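You operate a simulated robot arm through the tools that you are given. There is no shell and no other tool.

The job below is to be done with a simulated robot arm. You get a single attempt, and the scene is never put back.

## Task
Zero the thickness gauge, measure pad L-5313 and bin it by the clipboard.
Fine: zero on the bare anvil; within THICK green, thicker yellow, thinner red; probe up, arm aside; the other pads stay.
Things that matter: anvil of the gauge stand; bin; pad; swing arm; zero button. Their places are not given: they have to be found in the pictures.

The check looks at the end state, three seconds after you hand in, the way a careful person would. Anything else that was tipped, shoved, dropped, spilled or broken makes it a failure.

## Robot
A 7-joint arm with a two-finger parallel gripper, fixed in place. Base frame: the origin is at the foot of the arm, x ahead of it, y to its left, z up. Readings come in mm, degrees, newtons and seconds.
Its first joint turns from -132.0 to 132.0 degrees. Payload 3.91 kg.
The tool frame sits at the grasp point between the pads (the TCP): z along the fingers, y along the line on which they close. The tips reach 30 mm beyond it. Largest opening 110 mm; finger width 20, thickness 10; the body of the gripper, 48 by 112 mm, starts 55 mm behind the TCP.
Orientation is that of the tool frame in the base frame, as [roll, pitch, yaw] about the fixed x, y, z axes, in that order (R = Rz(yaw) Ry(pitch) Rx(roll)). With the fingers straight down and closing along the base's y, the tool's x points along the base's -x, its y along +y and its z along -z.

## Interface
- The arm moves only by the tool nudge_tool. Its argument "rows" is a list of rows, each a list of 7 numbers: the finger opening in cm, from 0 to 11, then the shift along the tool's x, y, z in units of 40 mm (1.0 is 40 mm), then the turn, a rotation vector about the tool's x, y, z in units of 8 degrees (1.0 is 8 degrees). In form: [[fingers, dx, dy, dz, ax, ay, az], ...]. A call has 1 to 20 rows; each row shifts and turns the commanded pose from where the row before left it, along the tool's axes as they then stand. A call with a number of a shift or a turn outside -1 to 1 is refused whole. Each row takes 0.2 s and may step no farther than 50 mm and 8.6 degrees from the row before; otherwise, or with a gripper value out of range, the whole call is refused. Where a pose cannot be reached the arm comes as near as it can. A force on the tool above 40 N (or 10 N above the force at the start of the call, whichever is more), or a blocked arm, ends the call early, and 0.2 s more pass. The fingers move at their own pace (about 108 mm/s each) and stop on an object; they squeeze with about 29 N. The grip force told is the motor's: it shows also when the fingers shut on nothing. Time passes only in rows, and 0.2 s behind the last, so rows that do not move let the fingers close. It gives the time, the measured TCP pose, the force on the tool (base axes), the opening and the grip force at its end, in the units of the frame above (readings bear some noise), with the torque about the TCP (base axes, N m) and any sound that the robot's microphone picked up.
- Cameras (640 x 400 px; columns grow to the right, rows downward): "scene" is fixed at [34.7, 650.7, 1421]; the picture's right is [-0.54, -0.84, 0.00], its down [-0.42, 0.27, -0.87] and it looks along [0.73, -0.47, -0.49] (base axes); focal length 244 px, centre (320, 200). "wrist" rides on the gripper at [72, 17, -103] in the tool frame; the picture's right is [-0.23, 0.97, 0.00], its down [-0.76, -0.18, -0.62] and it looks along [-0.61, -0.14, 0.78] (tool axes); focal length 222 px, centre (320, 200).
- snapshot(camera): a new picture of that camera. No time passes.
- pixel_to_xyz(camera, pixels): for up to 12 pixels [column, row] of the newest picture of that camera ("zoom" is the newest enlarged one), the place [x, y, z] in the base frame of the surface seen there, good to about 2 mm, but the place of the scene camera against the robot may be out by one fixed shift of up to 25 mm in any direction. No time passes.
- close_up(camera, box): a new picture of the part [left, top, right, bottom] of that camera's present view, enlarged. No time passes.
- sign_off(): hands the job in; it is judged then, once.

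Open the gripper and draw the arm clear of the work before you hand the job in, unless the task says otherwise.

The tools are called after ">>>" as a command line: name --pt "numbers of a row" for each row, then --argument value for the rest, lists and objects as JSON in quotes. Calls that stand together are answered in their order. nudge_tool: Moves the arm, as the interface text tells. Its arguments: {"type":"object","properties":{"rows":{"type":"array","items":{"type":"array","items":{"type":"number"}}}},"required":["rows"]} The other tools are called the same way: snapshot (camera) takes a picture; pixel_to_xyz (camera, pixels) gives the place of the surface under pixels of a picture; close_up (camera, box) takes an enlarged picture of a part of a camera's view; sign_off () hands the job in.

At the start:

```text
t: 0.0
tool_pos: [375.7, 436.1, 1265.7]
tcp_rot: [180.0, 0.0, -180.0]
ft_force: [0.4, -0.1, 0.5]
moment: [0.02, 0.0, 0.01]
width: 110.3
grasp_force: 0.1
```

scene: 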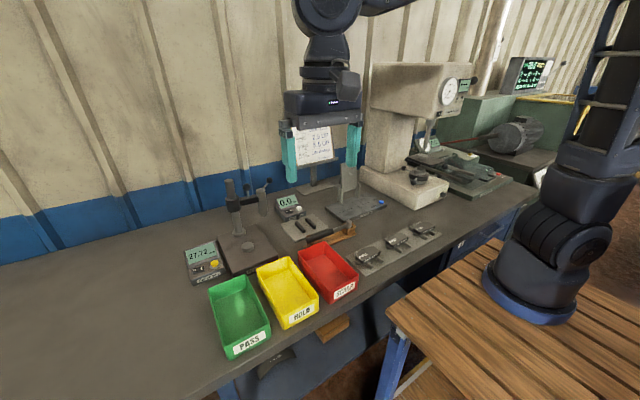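
wrist: 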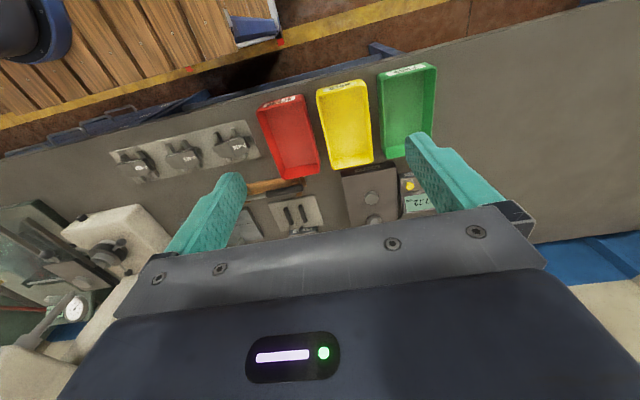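

The scene picture shows a gauge stand around (240,225), a display at (205,262) reading 27.72, bins at (240,315), (287,292), (328,272), pads near (370,255)-(423,230), and a clipboard at (313,145). I take enlarged pictures of these parts first.

>>> close_up --camera "scene" --box '[170, 170, 290, 290]'

>>> close_up --camera "scene" --box '[285, 115, 345, 175]'

>>> close_up --camera "scene" --box '[340, 210, 450, 280]'

>>> close_up --camera "wrist" --box '[100, 110, 280, 200]'

>>> close_up --camera "wrist" --box '[240, 150, 450, 250]'

```text
3.33 times, centred on (230, 230) of scene
```

zoom: 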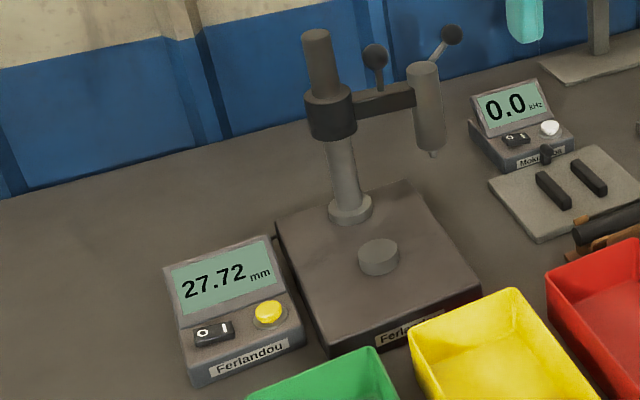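

```text
6.67 times, centred on (315, 145) of scene
```

zoom: 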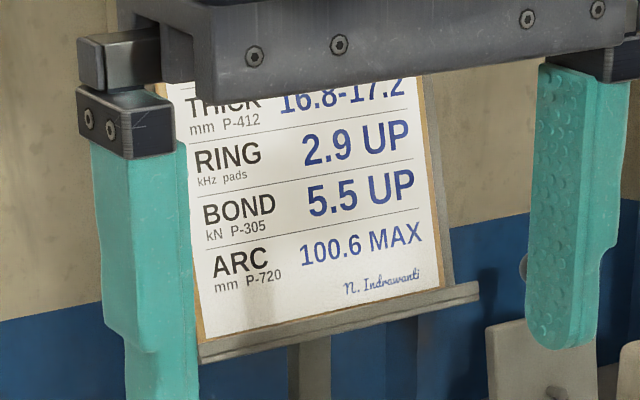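

```text
5.71 times, centred on (395, 245) of scene
```

zoom: 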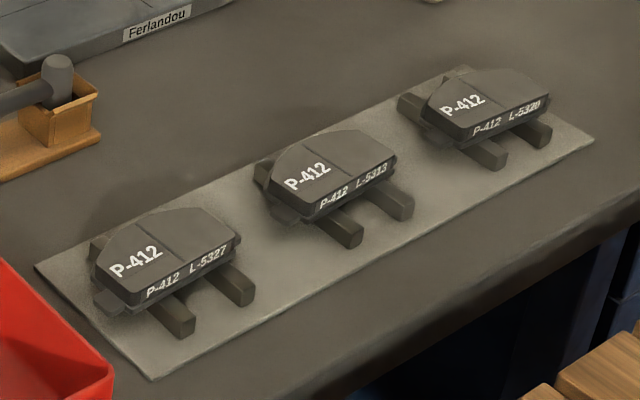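

```text
3.56 times, centred on (190, 155) of wrist
```

zoom: 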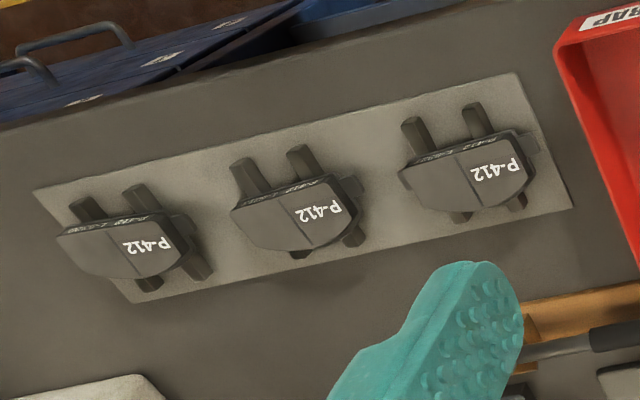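

```text
3.05 times, centred on (345, 200) of wrist
```

zoom: 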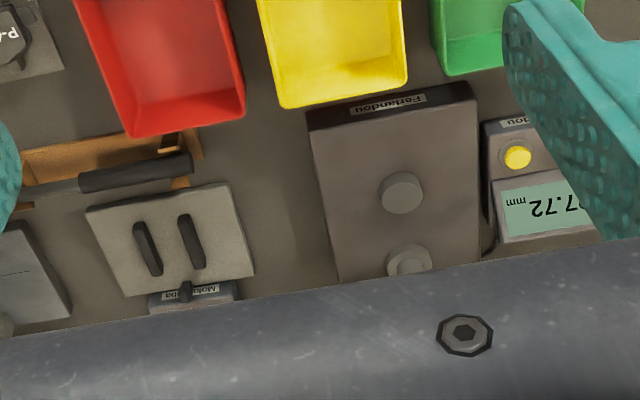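

The clipboard shows THICK 16.8-17.2 mm for P-412 (top row partly covered), and L-5313 is the middle pad. The gauge "Ferlandou" reads 27.72 mm with its arm swung to the side; I take larger enlargements to locate parts.

>>> close_up --camera "scene" --box '[215, 170, 285, 215]'

>>> close_up --camera "scene" --box '[170, 170, 290, 290]'

>>> pixel_to_xyz --camera "zoom" --pixels '[[379, 245], [270, 312], [349, 210], [328, 90], [385, 100], [374, 52], [450, 34], [425, 65], [434, 155], [213, 330], [315, 35], [420, 235]]'

>>> pixel_to_xyz --camera "scene" --pixels '[[394, 240], [368, 253], [422, 226], [240, 318], [288, 293], [328, 272], [120, 300], [450, 270]]'

```text
8.89 times, centred on (250, 192) of scene
```

zoom: 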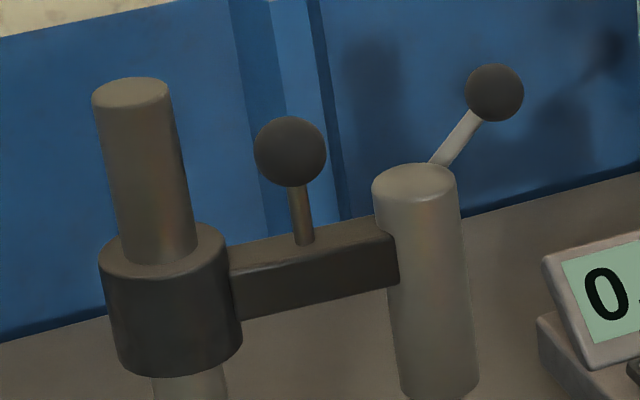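

```text
3.33 times, centred on (230, 230) of scene
```

zoom: 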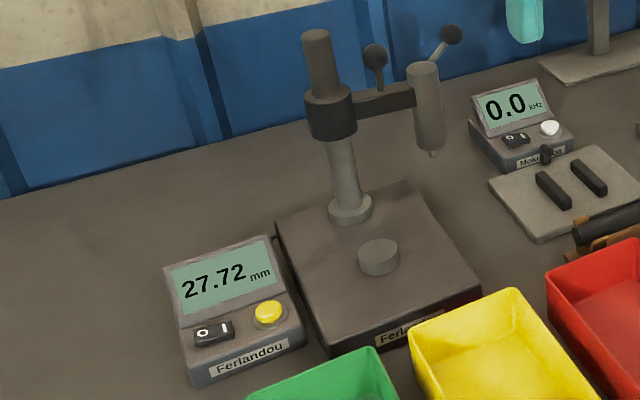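

```text
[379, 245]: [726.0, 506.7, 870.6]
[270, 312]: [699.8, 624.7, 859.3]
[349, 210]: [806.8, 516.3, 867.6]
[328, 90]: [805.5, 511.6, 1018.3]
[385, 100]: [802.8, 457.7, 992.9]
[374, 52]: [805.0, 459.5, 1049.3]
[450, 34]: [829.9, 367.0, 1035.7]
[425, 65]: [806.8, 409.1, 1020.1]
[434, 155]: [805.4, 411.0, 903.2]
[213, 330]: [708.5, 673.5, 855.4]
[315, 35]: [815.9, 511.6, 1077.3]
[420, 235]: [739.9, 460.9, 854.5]
```

```text
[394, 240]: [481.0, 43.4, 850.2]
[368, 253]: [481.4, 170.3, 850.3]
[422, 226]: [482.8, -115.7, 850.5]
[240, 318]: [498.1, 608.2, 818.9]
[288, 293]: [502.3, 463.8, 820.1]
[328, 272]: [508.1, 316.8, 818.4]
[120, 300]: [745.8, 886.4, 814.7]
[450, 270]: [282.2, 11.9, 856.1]
```

To remove the scene camera's fixed shift, I read the same features (anvil at wrist pixel (371,197), zero button (409,186), pads near (184,158)) through the wrist camera.

>>> snapshot --camera "wrist"

>>> pixel_to_xyz --camera "wrist" --pixels '[[371, 197], [410, 186], [184, 158], [234, 150], [138, 168], [300, 140], [345, 140], [408, 110], [520, 150], [372, 217], [160, 195]]'

>>> close_up --camera "wrist" --box '[340, 160, 440, 220]'

>>> pixel_to_xyz --camera "zoom" --pixels '[[200, 240], [450, 165], [200, 210], [200, 260], [320, 360], [200, 60]]'

```text
taken
```

wrist: 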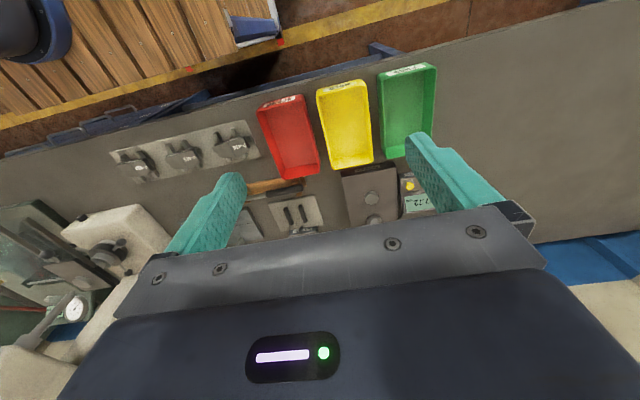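

```text
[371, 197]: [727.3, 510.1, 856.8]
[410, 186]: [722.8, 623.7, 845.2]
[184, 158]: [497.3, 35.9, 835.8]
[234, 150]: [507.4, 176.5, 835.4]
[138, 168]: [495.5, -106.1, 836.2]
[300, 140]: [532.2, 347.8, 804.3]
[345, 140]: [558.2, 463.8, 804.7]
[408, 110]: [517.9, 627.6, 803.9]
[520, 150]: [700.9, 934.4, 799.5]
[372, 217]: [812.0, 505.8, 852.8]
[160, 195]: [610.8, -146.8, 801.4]
```

```text
6.40 times, centred on (390, 190) of wrist
```

zoom: 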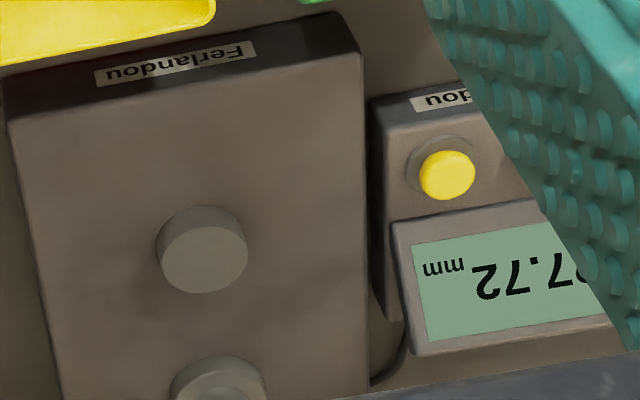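

```text
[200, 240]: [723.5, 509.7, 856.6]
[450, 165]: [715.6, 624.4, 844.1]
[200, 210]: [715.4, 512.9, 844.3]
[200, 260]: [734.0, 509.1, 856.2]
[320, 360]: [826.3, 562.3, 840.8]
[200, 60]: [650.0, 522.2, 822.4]
```

The wrist camera puts the table at z≈800, the anvil top at about (727,510,856.6) and the button near (716,624,844); the scene camera is about 14 mm high. I check the clipboard, wall, and tall machine places before moving the arm over the gauge for a clear view.

>>> snapshot --camera "scene"

>>> pixel_to_xyz --camera "scene" --pixels '[[312, 150], [345, 180], [380, 150], [450, 75], [230, 130], [210, 195], [275, 170], [348, 205], [310, 185], [418, 180], [440, 100], [268, 183]]'

```text
taken
```

scene: 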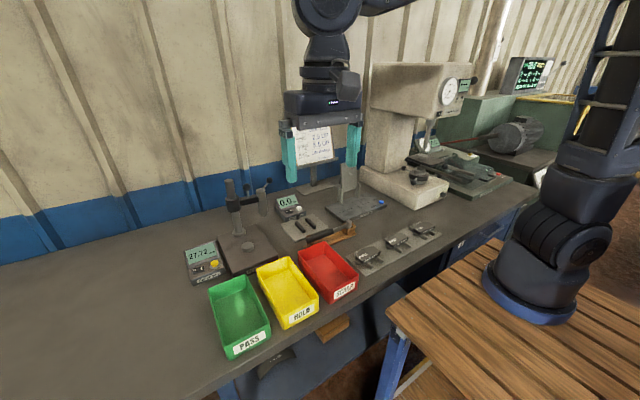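

```text
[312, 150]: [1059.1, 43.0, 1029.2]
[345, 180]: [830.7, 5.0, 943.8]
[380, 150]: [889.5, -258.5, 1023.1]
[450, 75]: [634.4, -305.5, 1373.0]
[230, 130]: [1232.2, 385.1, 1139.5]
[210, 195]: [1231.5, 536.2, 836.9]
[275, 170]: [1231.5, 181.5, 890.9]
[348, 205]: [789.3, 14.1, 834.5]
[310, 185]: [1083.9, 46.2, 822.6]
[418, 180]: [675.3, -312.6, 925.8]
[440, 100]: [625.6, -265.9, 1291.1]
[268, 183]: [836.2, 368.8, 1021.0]
```

Wall is at x≈1230 and the clipboard at about (1060,43), so the air above the gauge is clear. I move the tool to about (640,470,1205) for a close wrist view of the gauge.

>>> nudge_tool --pt "11 -0.85 0.1 0.2 0 0 0" --pt "11 -0.85 0.1 0.2 0 0 0" --pt "11 -0.85 0.1 0.2 0 0 0" --pt "11 -0.85 0.1 0.2 0 0 0" --pt "11 -0.85 0.1 0.2 0 0 0" --pt "11 -0.85 0.1 0.2 0 0 0" --pt "11 -0.85 0.1 0.2 0 0 0" --pt "11 -0.85 0.1 0.2 0 0 0" --pt "11 0 0 0 0 0 0"

>>> snapshot --camera "wrist"

>>> snapshot --camera "scene"

```text
t: 2.0
tool_pos: [646.8, 468.2, 1202.6]
tcp_rot: [180.0, 0.0, -179.9]
ft_force: [-0.3, 0.4, 0.6]
moment: [0.0, 0.01, 0.05]
width: 110.0
grasp_force: 0.0
```

```text
taken
```

wrist: 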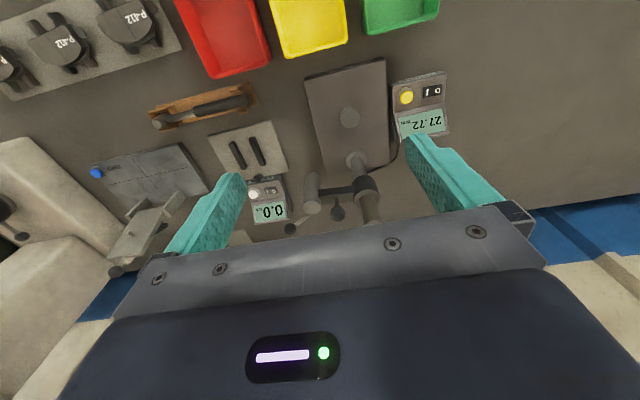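

```text
taken
```

scene: 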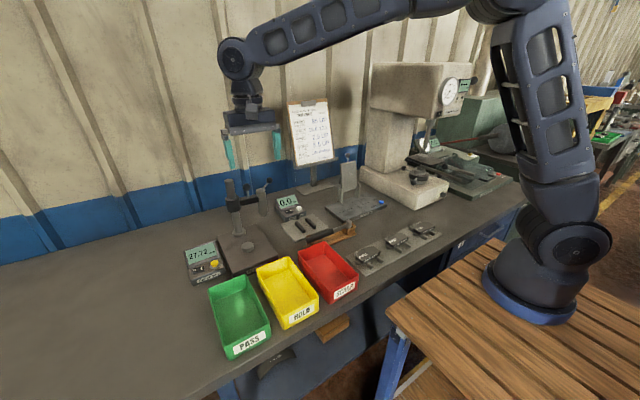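

The clipboard is now fully visible at (310,132) in the scene, and the wrist shows the gauge arm at (315,185)-(365,190) with knobs near (337,213) and (291,228). I enlarge these.

>>> close_up --camera "scene" --box '[280, 95, 345, 172]'

>>> close_up --camera "wrist" --box '[270, 135, 410, 235]'

>>> pixel_to_xyz --camera "zoom" --pixels '[[100, 365], [215, 320], [145, 195], [185, 260], [280, 230], [300, 270], [325, 90], [330, 130], [100, 425], [95, 428], [210, 355]]'

```text
5.19 times, centred on (312, 134) of scene
```

zoom: 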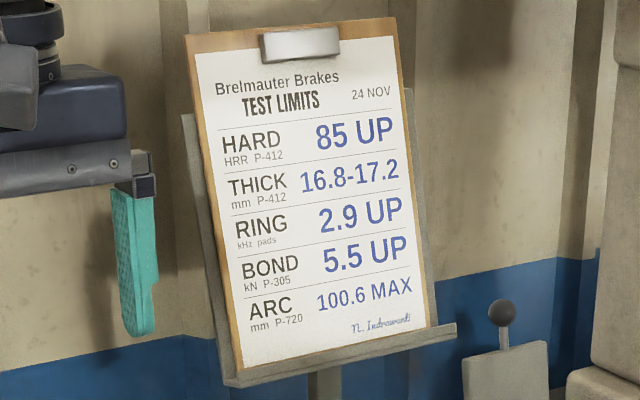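

```text
4.00 times, centred on (340, 185) of wrist
```

zoom: 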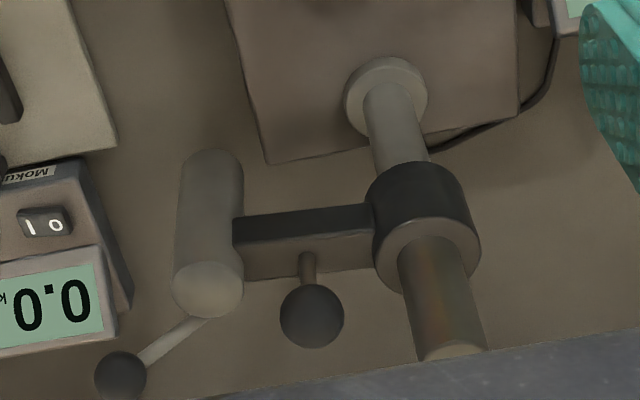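

```text
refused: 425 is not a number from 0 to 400
```

THICK for P-412 is confirmed as 16.8-17.2 mm. I read the places of the swing knob (312,315 in zoom), probe top (208,290), lever ball (120,375) and column top (450,350).

>>> pixel_to_xyz --camera "zoom" --pixels '[[312, 315], [208, 290], [120, 375], [452, 350], [210, 170], [390, 75], [300, 210], [320, 262], [420, 235], [185, 330], [160, 350], [300, 140]]'

>>> close_up --camera "wrist" --box '[270, 195, 370, 235]'

>>> close_up --camera "wrist" --box '[300, 60, 450, 160]'

>>> pixel_to_xyz --camera "zoom" --pixels '[[212, 247], [212, 230], [212, 262], [182, 247], [244, 247], [452, 155], [445, 157], [460, 150], [565, 130], [30, 105], [375, 20]]'

```text
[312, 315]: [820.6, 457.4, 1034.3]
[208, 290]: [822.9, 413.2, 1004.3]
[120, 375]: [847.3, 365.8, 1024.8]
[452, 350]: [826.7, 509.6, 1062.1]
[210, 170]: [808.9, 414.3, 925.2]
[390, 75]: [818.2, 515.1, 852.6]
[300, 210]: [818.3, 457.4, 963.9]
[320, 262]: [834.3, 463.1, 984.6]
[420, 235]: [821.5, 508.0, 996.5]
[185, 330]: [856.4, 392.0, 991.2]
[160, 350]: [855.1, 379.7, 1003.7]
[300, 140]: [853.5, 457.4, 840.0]
```

```text
6.40 times, centred on (320, 215) of wrist
```

zoom: 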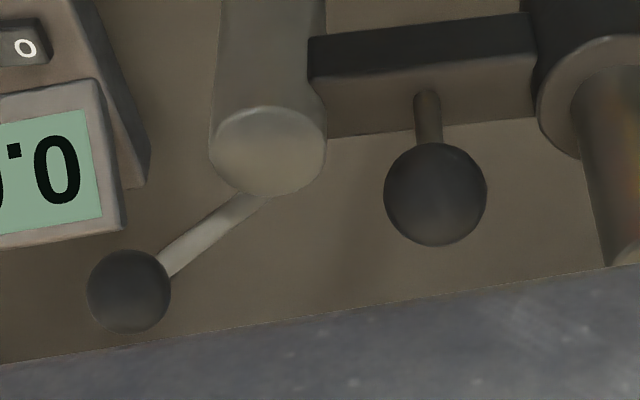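

```text
4.00 times, centred on (375, 110) of wrist
```

zoom: 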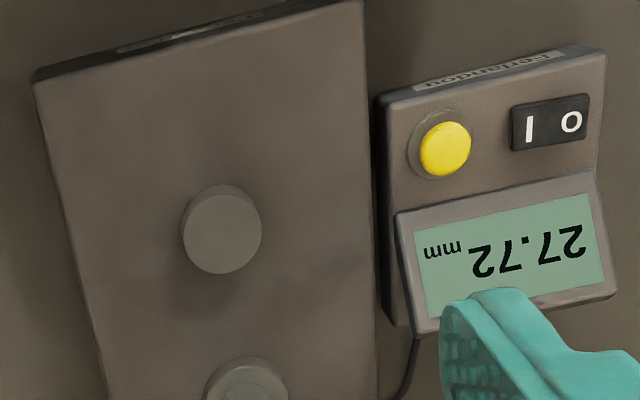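

```text
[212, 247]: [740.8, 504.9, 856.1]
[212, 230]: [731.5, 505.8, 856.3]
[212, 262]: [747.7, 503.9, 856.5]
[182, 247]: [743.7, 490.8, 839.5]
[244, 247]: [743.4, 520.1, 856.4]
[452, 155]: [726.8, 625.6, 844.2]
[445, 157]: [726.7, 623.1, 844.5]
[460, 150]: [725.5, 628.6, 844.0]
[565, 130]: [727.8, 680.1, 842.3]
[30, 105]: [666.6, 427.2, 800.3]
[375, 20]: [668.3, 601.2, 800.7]
```

Ball knob centre is about (829,456,1024), column axis about (831,510), probe axis about (824,413). I turn the tool 90° in place so that the fingers close along the swing direction, then look again.

>>> nudge_tool --pt "11 0 0 0 0 0 -0.9375" --pt "11 0 0 0 0 0 -0.9375" --pt "11 0 0 0 0 0 -0.9375" --pt "11 0 0 0 0 0 -0.9375" --pt "11 0 0 0 0 0 -0.9375" --pt "11 0 0 0 0 0 -0.9375" --pt "11 0 0 0 0 0 -0.9375" --pt "11 0 0 0 0 0 -0.9375" --pt "11 0 0 0 0 0 -0.9375" --pt "11 0 0 0 0 0 -0.9375" --pt "11 0 0 0 0 0 -0.9375" --pt "11 0 0 0 0 0 -0.9375" --pt "11 0 0 0 0 0 0"

>>> snapshot --camera "wrist"

```text
t: 4.8
tool_pos: [647.5, 468.8, 1202.6]
tcp_rot: [-180.0, 0.0, -89.9]
ft_force: [0.3, 0.1, 0.4]
moment: [0.0, 0.0, 0.0]
width: 110.0
grasp_force: 0.1
```

```text
taken
```

wrist: 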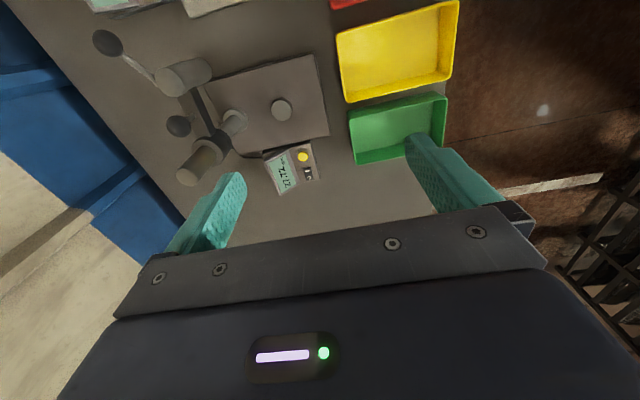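

The tool is turned; the wrist view now shows the gauge at the left: swing knob (178,126), lever ball (107,43), probe top (190,75), column (200,165). I read these points in an enlarged view.

>>> close_up --camera "wrist" --box '[80, 20, 320, 190]'

>>> close_up --camera "wrist" --box '[80, 20, 240, 120]'

>>> pixel_to_xyz --camera "zoom" --pixels '[[107, 93], [165, 150], [312, 215], [340, 235], [505, 175], [290, 265], [250, 210], [220, 210], [205, 200]]'

```text
2.35 times, centred on (200, 105) of wrist
```

zoom: 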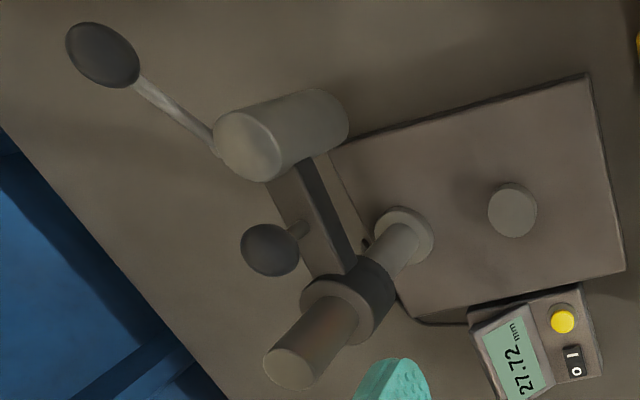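

```text
4.00 times, centred on (160, 70) of wrist
```

zoom: 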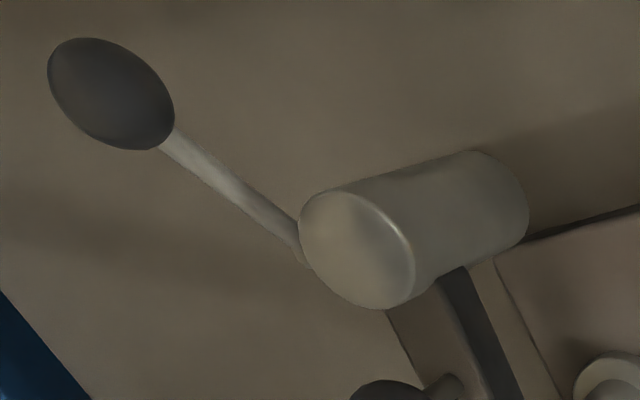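

```text
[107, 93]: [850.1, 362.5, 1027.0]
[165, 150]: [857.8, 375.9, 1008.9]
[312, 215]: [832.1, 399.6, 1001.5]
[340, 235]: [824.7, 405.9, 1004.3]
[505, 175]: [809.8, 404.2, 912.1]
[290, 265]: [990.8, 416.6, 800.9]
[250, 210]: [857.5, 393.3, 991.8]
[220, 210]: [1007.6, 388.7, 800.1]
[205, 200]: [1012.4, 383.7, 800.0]
```

I read the swing knob and column top through this view as well (first zoom's (270,250) and (292,365)).

>>> close_up --camera "wrist" --box '[140, 80, 300, 190]'

>>> pixel_to_xyz --camera "zoom" --pixels '[[150, 180], [130, 175], [190, 165], [230, 225], [290, 160], [205, 345], [310, 280], [470, 110], [490, 110], [450, 110], [470, 90], [470, 130]]'

```text
3.64 times, centred on (220, 135) of wrist
```

zoom: 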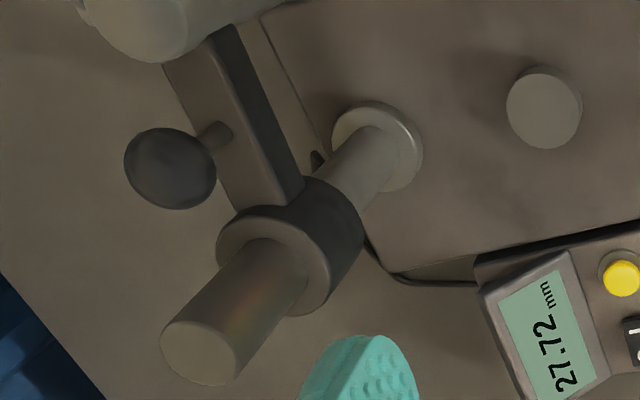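

```text
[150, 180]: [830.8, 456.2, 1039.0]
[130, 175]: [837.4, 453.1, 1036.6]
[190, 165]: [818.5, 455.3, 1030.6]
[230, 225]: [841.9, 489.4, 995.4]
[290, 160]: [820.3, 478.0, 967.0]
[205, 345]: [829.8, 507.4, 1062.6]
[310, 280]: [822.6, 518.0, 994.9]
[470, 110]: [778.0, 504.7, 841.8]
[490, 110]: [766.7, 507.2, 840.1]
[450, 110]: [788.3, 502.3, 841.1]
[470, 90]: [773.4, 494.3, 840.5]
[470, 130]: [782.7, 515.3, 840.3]
```

Ball knob centre is now estimated at (830.5,457,1025), radius ~13 mm, column axis (830,508). I move above the knob at z≈1100 with fingers 80 mm open, and check before going down.

>>> nudge_tool --pt "8 0.05 -0.7625 0.4275 0 0 0" --pt "8 0.05 -0.7625 0.4275 0 0 0" --pt "8 0.05 -0.7625 0.4275 0 0 0" --pt "8 0.05 -0.7625 0.4275 0 0 0" --pt "8 0.05 -0.7625 0.4275 0 0 0" --pt "8 0.05 -0.7625 0.4275 0 0 0" --pt "8 0 0 0 0 0 0"

>>> snapshot --camera "wrist"

>>> snapshot --camera "scene"

```text
t: 6.4
tool_pos: [831.6, 458.5, 1099.1]
tcp_rot: [180.0, 0.1, -89.9]
ft_force: [0.9, -0.9, -0.4]
moment: [-0.01, -0.01, 0.03]
width: 80.0
grasp_force: 0.0
```

```text
taken
```

wrist: 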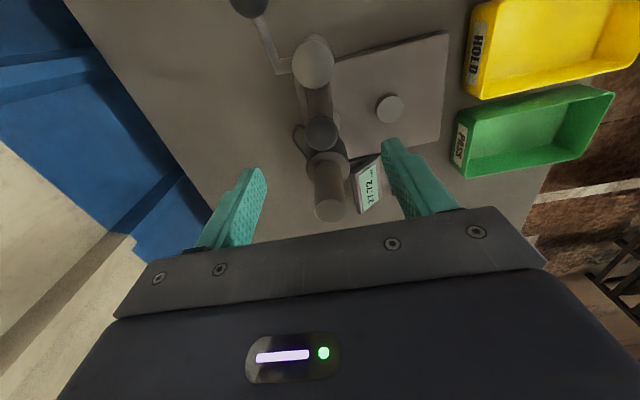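

```text
taken
```

scene: 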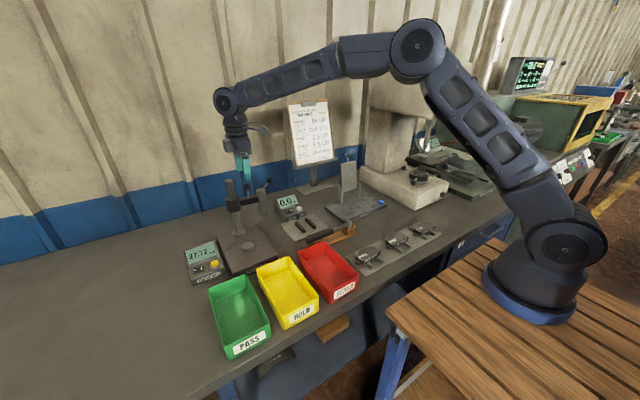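

The tool is above the gauge arm; knob at wrist (322,133), column top (329,211), probe top (313,62), lever to (250,5). I enlarge and read exact points.

>>> close_up --camera "wrist" --box '[220, 0, 420, 225]'

>>> pixel_to_xyz --camera "wrist" --pixels '[[322, 133], [322, 120], [314, 62], [330, 210], [390, 107], [250, 5], [271, 50], [281, 73], [297, 60], [330, 62], [310, 133], [336, 133]]'

```text
1.78 times, centred on (320, 112) of wrist
```

zoom: 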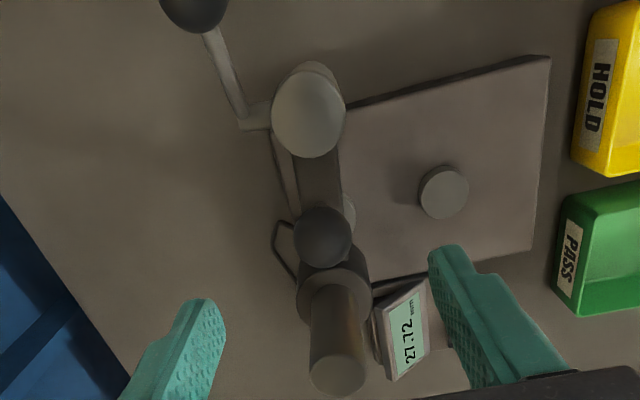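

```text
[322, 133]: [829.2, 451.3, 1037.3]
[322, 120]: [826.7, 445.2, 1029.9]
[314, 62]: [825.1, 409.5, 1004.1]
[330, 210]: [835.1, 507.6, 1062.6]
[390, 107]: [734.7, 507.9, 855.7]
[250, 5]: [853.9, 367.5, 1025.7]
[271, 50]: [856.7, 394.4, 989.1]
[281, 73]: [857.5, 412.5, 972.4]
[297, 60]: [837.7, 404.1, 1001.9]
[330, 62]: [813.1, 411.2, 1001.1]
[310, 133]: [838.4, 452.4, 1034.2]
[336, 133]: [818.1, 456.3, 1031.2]
```

Ball centre is confirmed at (830.3,456,1025). The lever pivots on an axle at (857,412,~975) with its ball at (855,366,1019). I lower the open fingers around the swing knob to TCP z≈1028.

>>> nudge_tool --pt "8 0.055 0.03 0.6 0 0 0" --pt "8 0 0 0.6 0 0 0" --pt "8 0 0 0.575 0 0 0" --pt "8 0 0 0 0 0 0"

>>> snapshot --camera "wrist"

```text
t: 7.4
tool_pos: [828.6, 454.9, 1028.7]
tcp_rot: [-180.0, 0.0, -90.0]
ft_force: [-0.1, 0.1, 0.3]
moment: [-0.04, -0.01, -0.02]
width: 79.9
grasp_force: 0.1
```

```text
taken
```

wrist: 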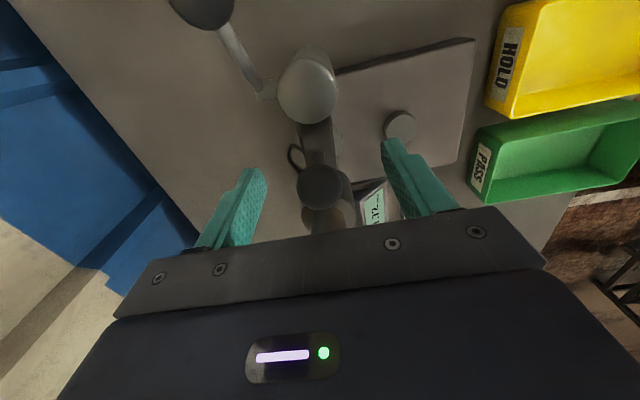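

The knob ball sits at (319,187), exactly at the TCP pixel. I close to a loose cage of 31 mm and start the swing with a third of the arc.

>>> nudge_tool --pt "3.1 0 0 0 0 0 0" --pt "3.1 0 0 0 0 0 0" --pt "3.1 -0.0113 0.1729 0 0 0 0.9375" --pt "3.1 -0.0113 0.1729 0 0 0 0.9375" --pt "3.1 -0.0113 0.1729 0 0 0 0.9375" --pt "3.1 -0.0113 0.1729 0 0 0 0.9375" --pt "3.1 0 0 0 0 0 0"

>>> snapshot --camera "wrist"

```text
t: 9.0
tool_pos: [802.1, 462.0, 1028.8]
tcp_rot: [-179.9, 0.0, -120.0]
ft_force: [0.7, -1.0, 0.3]
moment: [0.02, -0.04, -0.01]
width: 31.2
grasp_force: 0.0
```

```text
taken
```

wrist: 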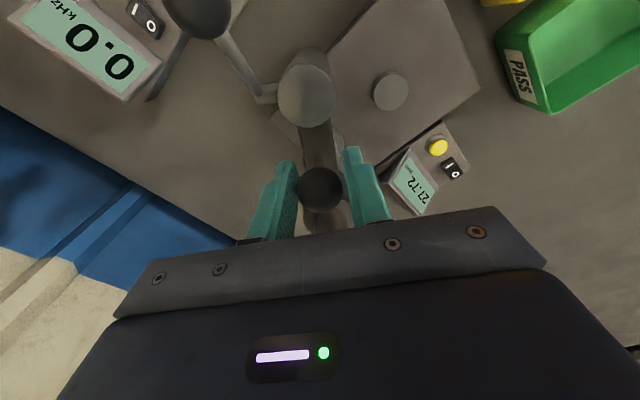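

The arm followed by 30° with very low force and the knob stays in the cage at (320,188). I continue with another 45°.

>>> nudge_tool --pt "3.1 -0.0113 0.1729 0 0 0 0.9375" --pt "3.1 -0.0113 0.1729 0 0 0 0.9375" --pt "3.1 -0.0113 0.1729 0 0 0 0.9375" --pt "3.1 -0.0113 0.1729 0 0 0 0.9375" --pt "3.1 -0.0113 0.1729 0 0 0 0.9375" --pt "3.1 -0.0113 0.1729 0 0 0 0.9375" --pt "3.1 0 0 0 0 0 0"

>>> snapshot --camera "wrist"

>>> close_up --camera "scene" --box '[180, 170, 290, 290]'

```text
t: 10.6
tool_pos: [779.0, 493.5, 1030.0]
tcp_rot: [180.0, 0.0, -165.2]
ft_force: [0.5, -0.5, -0.2]
moment: [-0.05, 0.03, -0.04]
width: 31.1
grasp_force: 1.1
```

```text
taken
```

wrist: 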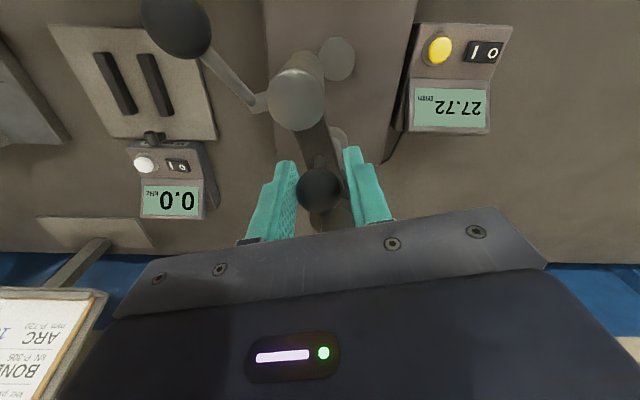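

```text
3.33 times, centred on (235, 230) of scene
```

zoom: 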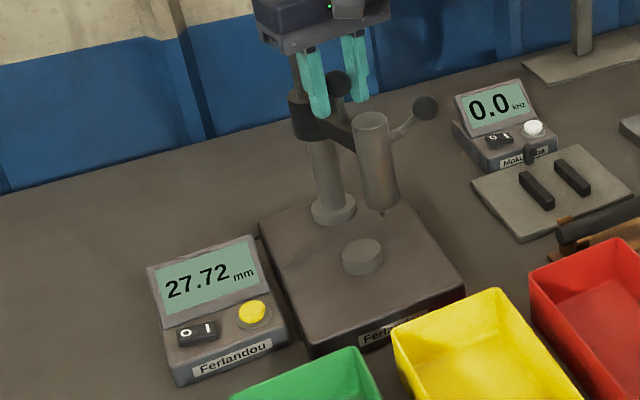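

The arm is at about 75° and the probe is close to the anvil. I go the last 15° and read the force for a stop.

>>> nudge_tool --pt "3.1 -0.0113 0.1729 0 0 0 0.9375" --pt "3.1 -0.0113 0.1729 0 0 0 0.9375" --pt "3.1 0 0 0 0 0 0"

>>> snapshot --camera "wrist"

>>> close_up --camera "scene" --box '[180, 170, 290, 290]'

```text
t: 11.4
tool_pos: [777.6, 507.2, 1028.9]
tcp_rot: [180.0, 0.0, 180.0]
ft_force: [-1.7, 2.7, -0.5]
moment: [-0.01, 0.03, 0.04]
width: 32.0
grasp_force: 1.3
```

```text
taken
```

wrist: 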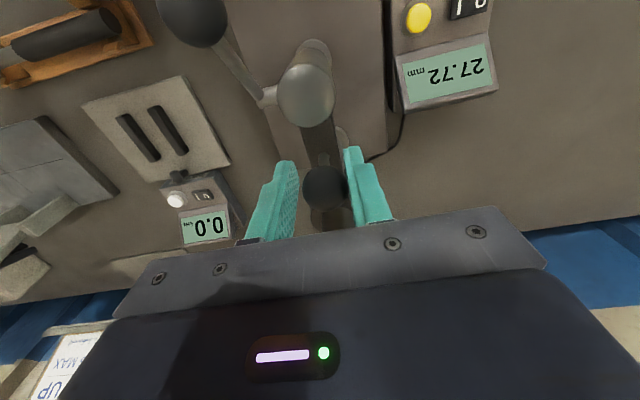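

```text
3.33 times, centred on (235, 230) of scene
```

zoom: 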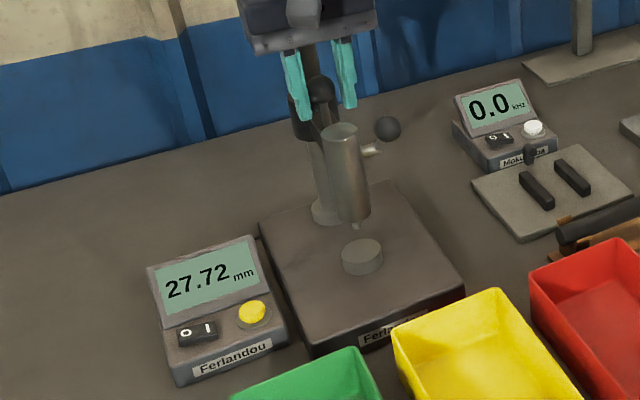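

Forces are small (about 3 N) and the display is unchanged. I check where the probe axis is relative to the anvil centre (734.5,508) by reading the probe top in the wrist view at (305,97).

>>> close_up --camera "wrist" --box '[230, 20, 400, 220]'

>>> pixel_to_xyz --camera "wrist" --pixels '[[306, 97], [290, 97], [322, 97], [306, 80], [313, 50], [323, 187], [190, 20], [260, 95], [235, 65], [418, 18], [320, 140]]'

>>> close_up --camera "scene" --box '[215, 200, 275, 260]'

>>> pixel_to_xyz --camera "zoom" --pixels '[[320, 220], [370, 340]]'

```text
2.00 times, centred on (315, 120) of wrist
```

zoom: 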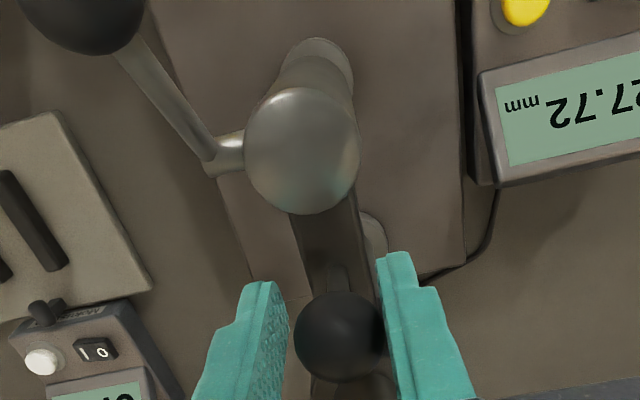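

```text
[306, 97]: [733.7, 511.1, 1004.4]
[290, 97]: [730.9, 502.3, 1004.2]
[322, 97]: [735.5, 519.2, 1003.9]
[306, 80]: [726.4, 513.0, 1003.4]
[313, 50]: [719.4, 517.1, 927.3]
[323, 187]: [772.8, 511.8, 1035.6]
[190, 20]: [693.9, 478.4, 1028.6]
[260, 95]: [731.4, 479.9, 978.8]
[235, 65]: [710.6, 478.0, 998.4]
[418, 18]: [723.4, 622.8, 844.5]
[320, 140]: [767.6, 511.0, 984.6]
```

```text
6.67 times, centred on (245, 230) of scene
```

zoom: 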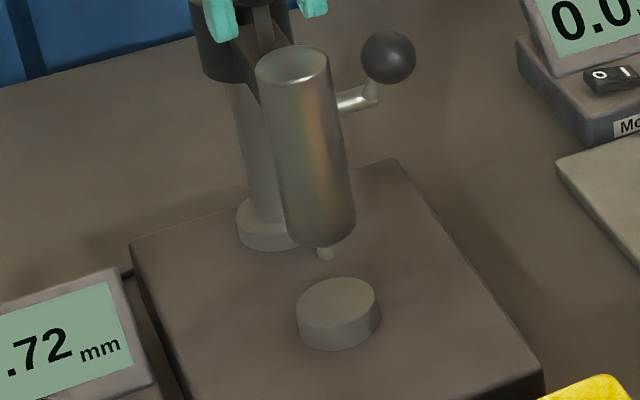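

```text
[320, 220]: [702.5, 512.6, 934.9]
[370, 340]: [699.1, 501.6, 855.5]
```

The probe axis reads (733,511) against the anvil centre (734.5,508), so it is over the anvil. I open, rise, and move above the lever ball at about (691,475,1018).

>>> nudge_tool --pt "7 0 0 0 0 0 0" --pt "7 0 0 0 0 0 0" --pt "7 0 0 -0.7 0 0 0" --pt "7 0 0 -0.7 0 0 0" --pt "7 0 0 -0.7 0 0 0" --pt "6 0.72 -0.268 0 0 0 0" --pt "6 0.72 -0.268 0 0 0 0" --pt "6 0.72 -0.268 0 0 0 0" --pt "6 0 0 0 0 0 0"

>>> snapshot --camera "wrist"

>>> snapshot --camera "scene"

```text
t: 13.4
tool_pos: [691.4, 474.9, 1112.0]
tcp_rot: [-180.0, 0.0, -179.9]
ft_force: [0.7, 0.3, 0.4]
moment: [-0.02, -0.01, -0.01]
width: 60.0
grasp_force: 0.0
```

```text
taken
```

wrist: 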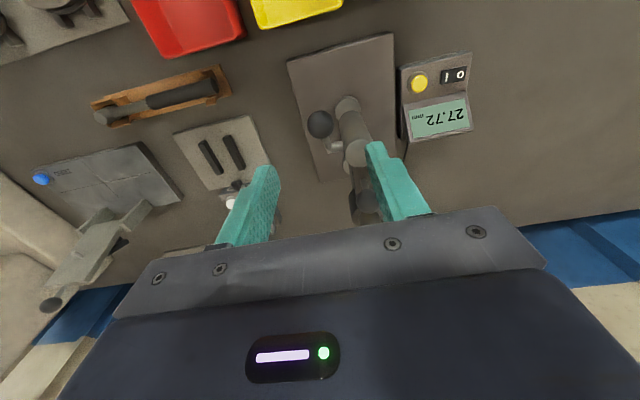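

```text
taken
```

scene: 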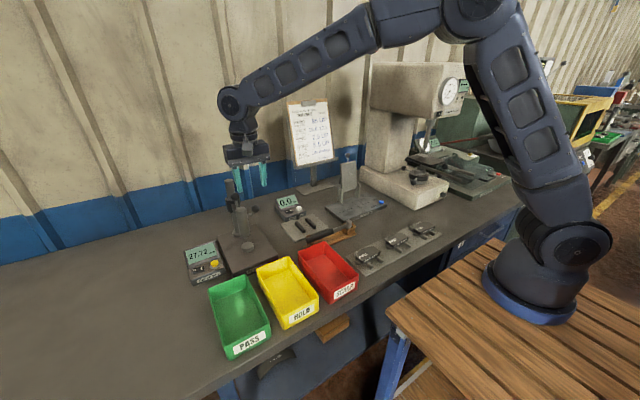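

The lever ball appears at wrist (320,124) with its axle near (335,148). I enlarge to read ball, lever, axle and probe places.

>>> close_up --camera "wrist" --box '[270, 80, 400, 180]'

>>> pixel_to_xyz --camera "zoom" --pixels '[[248, 175], [200, 175], [295, 175], [248, 140], [310, 285], [410, 310], [390, 115], [300, 240], [440, 250]]'

```text
4.00 times, centred on (335, 130) of wrist
```

zoom: 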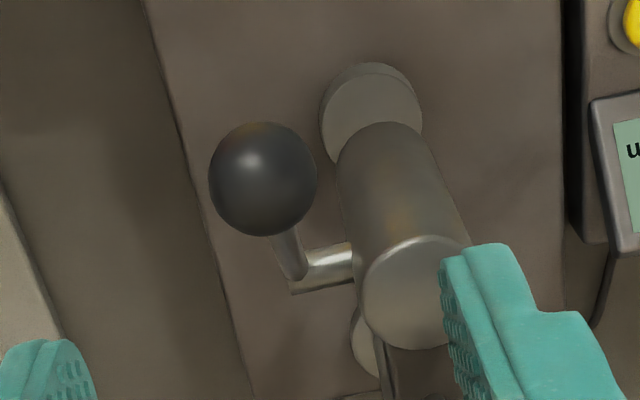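

```text
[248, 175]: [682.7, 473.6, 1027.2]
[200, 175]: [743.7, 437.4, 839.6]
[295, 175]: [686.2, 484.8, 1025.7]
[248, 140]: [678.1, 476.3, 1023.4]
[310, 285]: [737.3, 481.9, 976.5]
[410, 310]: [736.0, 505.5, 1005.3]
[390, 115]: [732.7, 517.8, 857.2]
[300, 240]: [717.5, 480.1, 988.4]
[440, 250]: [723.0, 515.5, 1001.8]
```

Lever ball centre comes out at (688.4,476.7,1015.7), radius 12 mm, axle near (734,479,974). I descend around it with 50 mm opening.

>>> nudge_tool --pt "5 0.075 0.045 0.8 0 0 0" --pt "5 0 0 0.8 0 0 0" --pt "5 0 0 0.8 0 0 0" --pt "5 0 0 0 0 0 0"

>>> snapshot --camera "wrist"

>>> close_up --camera "scene" --box '[180, 150, 300, 280]'

```text
t: 14.4
tool_pos: [686.6, 476.3, 1016.1]
tcp_rot: [180.0, -0.1, -179.9]
ft_force: [0.4, 0.2, 0.3]
moment: [0.02, 0.01, -0.04]
width: 49.9
grasp_force: 0.1
```

```text
taken
```

wrist: 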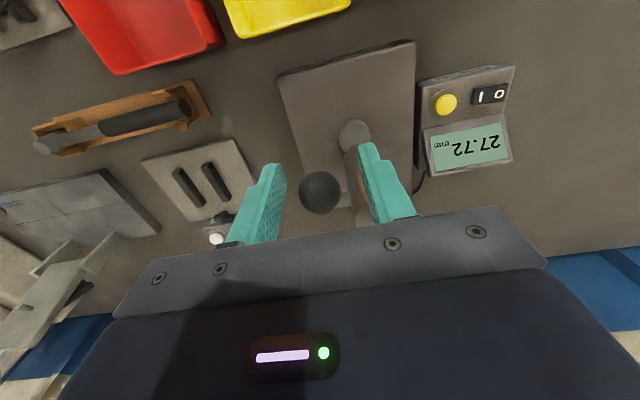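

```text
3.08 times, centred on (240, 215) of scene
```

zoom: 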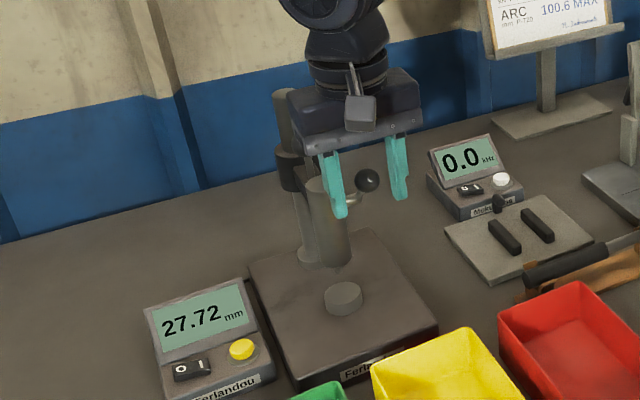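

The ball is centred between the fingers at (320,192). I grip it and move the first 12° down along the lever's arc, then look at display and force.

>>> nudge_tool --pt "1.5 0 0 0 0 0 0" --pt "1.5 0 0 0 0 0 0" --pt "1.5 0 0 0 0 0 0" --pt "1.5 0.1025 0 0.1225 0 0 0" --pt "1.5 0.085 0 0.135 0 0 0" --pt "1.5 0 0 0 0 0 0"

>>> close_up --camera "scene" --box '[180, 150, 300, 280]'

>>> snapshot --camera "wrist"

```text
t: 15.8
tool_pos: [680.8, 477.2, 1006.6]
tcp_rot: [179.8, 0.1, -179.9]
ft_force: [5.6, 2.8, 19.5]
moment: [0.02, -1.22, 0.07]
width: 24.4
grasp_force: 44.8
```

```text
3.08 times, centred on (240, 215) of scene
```

zoom: 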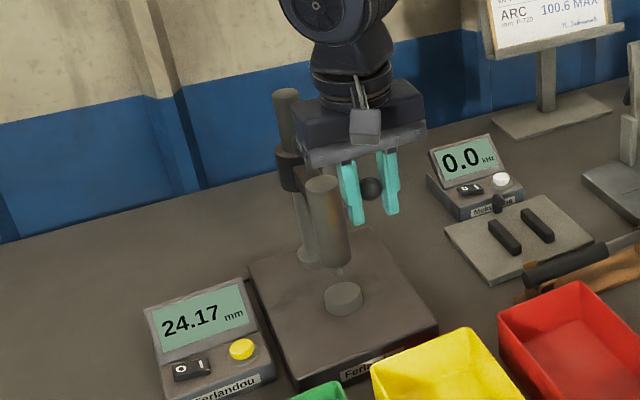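

```text
taken
```

wrist: 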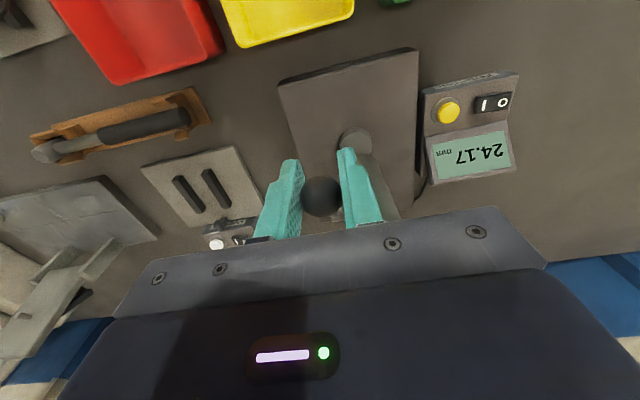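

The display fell to 24.17 mm with about 20 N of resistance, so lever down means probe down. I continue along the arc in small steps.

>>> nudge_tool --pt "1.5 0.0725 0 0.1425 0 0 0" --pt "1.5 0.0575 0 0.1475 0 0 0" --pt "1.5 0.0425 0 0.155 0 0 0" --pt "1.5 0.025 0 0.1575 0 0 0" --pt "1.5 0 0 0 0 0 0"

>>> close_up --camera "scene" --box '[180, 150, 300, 280]'

>>> snapshot --camera "wrist"

```text
t: 17.0
tool_pos: [670.4, 476.7, 982.1]
tcp_rot: [180.0, 0.0, -179.9]
ft_force: [-7.3, -0.5, 18.2]
moment: [0.03, -0.99, 0.03]
width: 24.4
grasp_force: 45.2
```

```text
3.08 times, centred on (240, 215) of scene
```

zoom: 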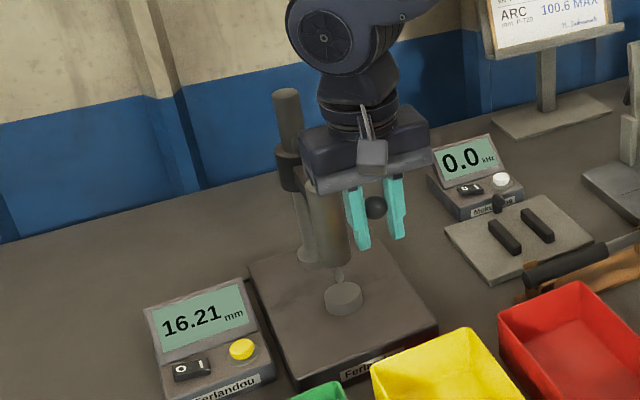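

```text
taken
```

wrist: 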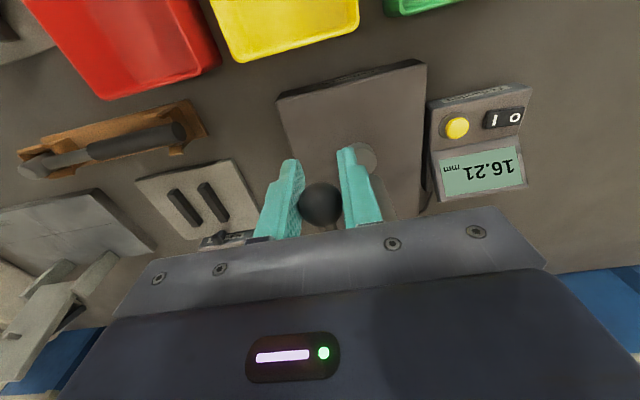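

Display reads 16.21 mm, force steady at about 18 N up and -7 N in x, so I add a slight outward bias. I continue the arc another 24°.

>>> nudge_tool --pt "1.5 0.025 0 0.16 0 0 0" --pt "1.5 0.01 0 0.16 0 0 0" --pt "1.5 -0.01 0 0.1575 0 0 0" --pt "1.5 -0.03 0 0.155 0 0 0" --pt "1.5 0 0 0 0 0 0"

>>> close_up --camera "scene" --box '[180, 150, 300, 280]'

>>> snapshot --camera "wrist"

```text
t: 18.2
tool_pos: [671.2, 476.3, 957.0]
tcp_rot: [-180.0, 0.0, -179.8]
ft_force: [-15.7, -2.1, 14.7]
moment: [0.09, -1.13, 0.07]
width: 24.0
grasp_force: 45.5
```

```text
3.08 times, centred on (240, 215) of scene
```

zoom: 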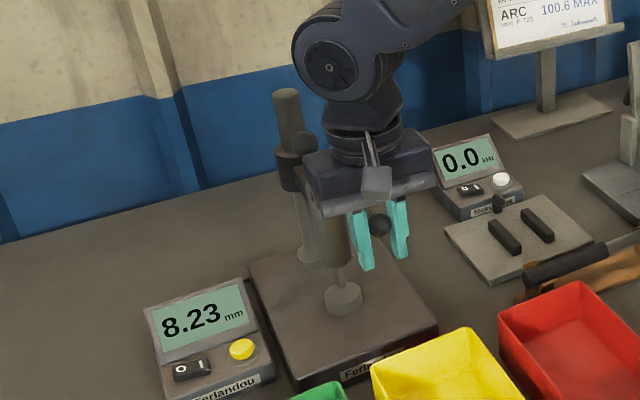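

```text
taken
```

wrist: 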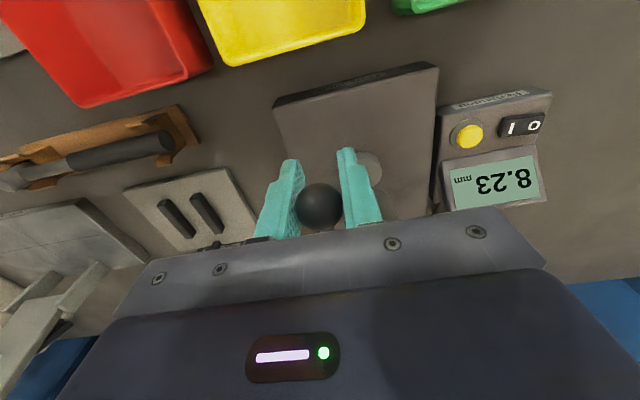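

Display is 8.23 mm. I check where the ball really is in the grip (pixel (318,203)) before the last part of the arc.

>>> pixel_to_xyz --camera "wrist" --pixels '[[318, 203], [318, 190], [318, 218], [372, 167], [345, 155]]'

>>> close_up --camera "wrist" --box '[260, 140, 400, 240]'

```text
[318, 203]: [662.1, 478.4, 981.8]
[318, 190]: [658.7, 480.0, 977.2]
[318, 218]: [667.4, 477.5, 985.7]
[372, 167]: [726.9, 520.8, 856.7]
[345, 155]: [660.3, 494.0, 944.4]
```

```text
4.00 times, centred on (330, 190) of wrist
```

zoom: 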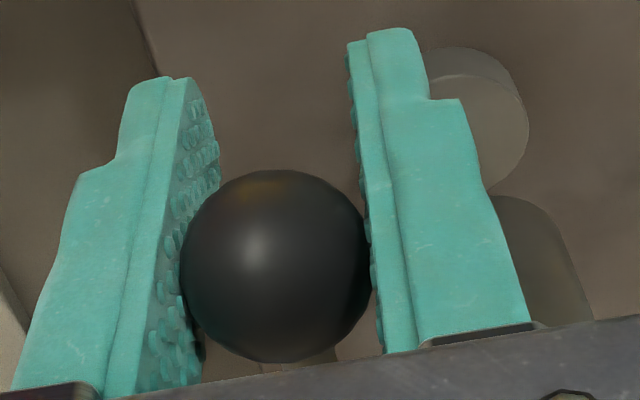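

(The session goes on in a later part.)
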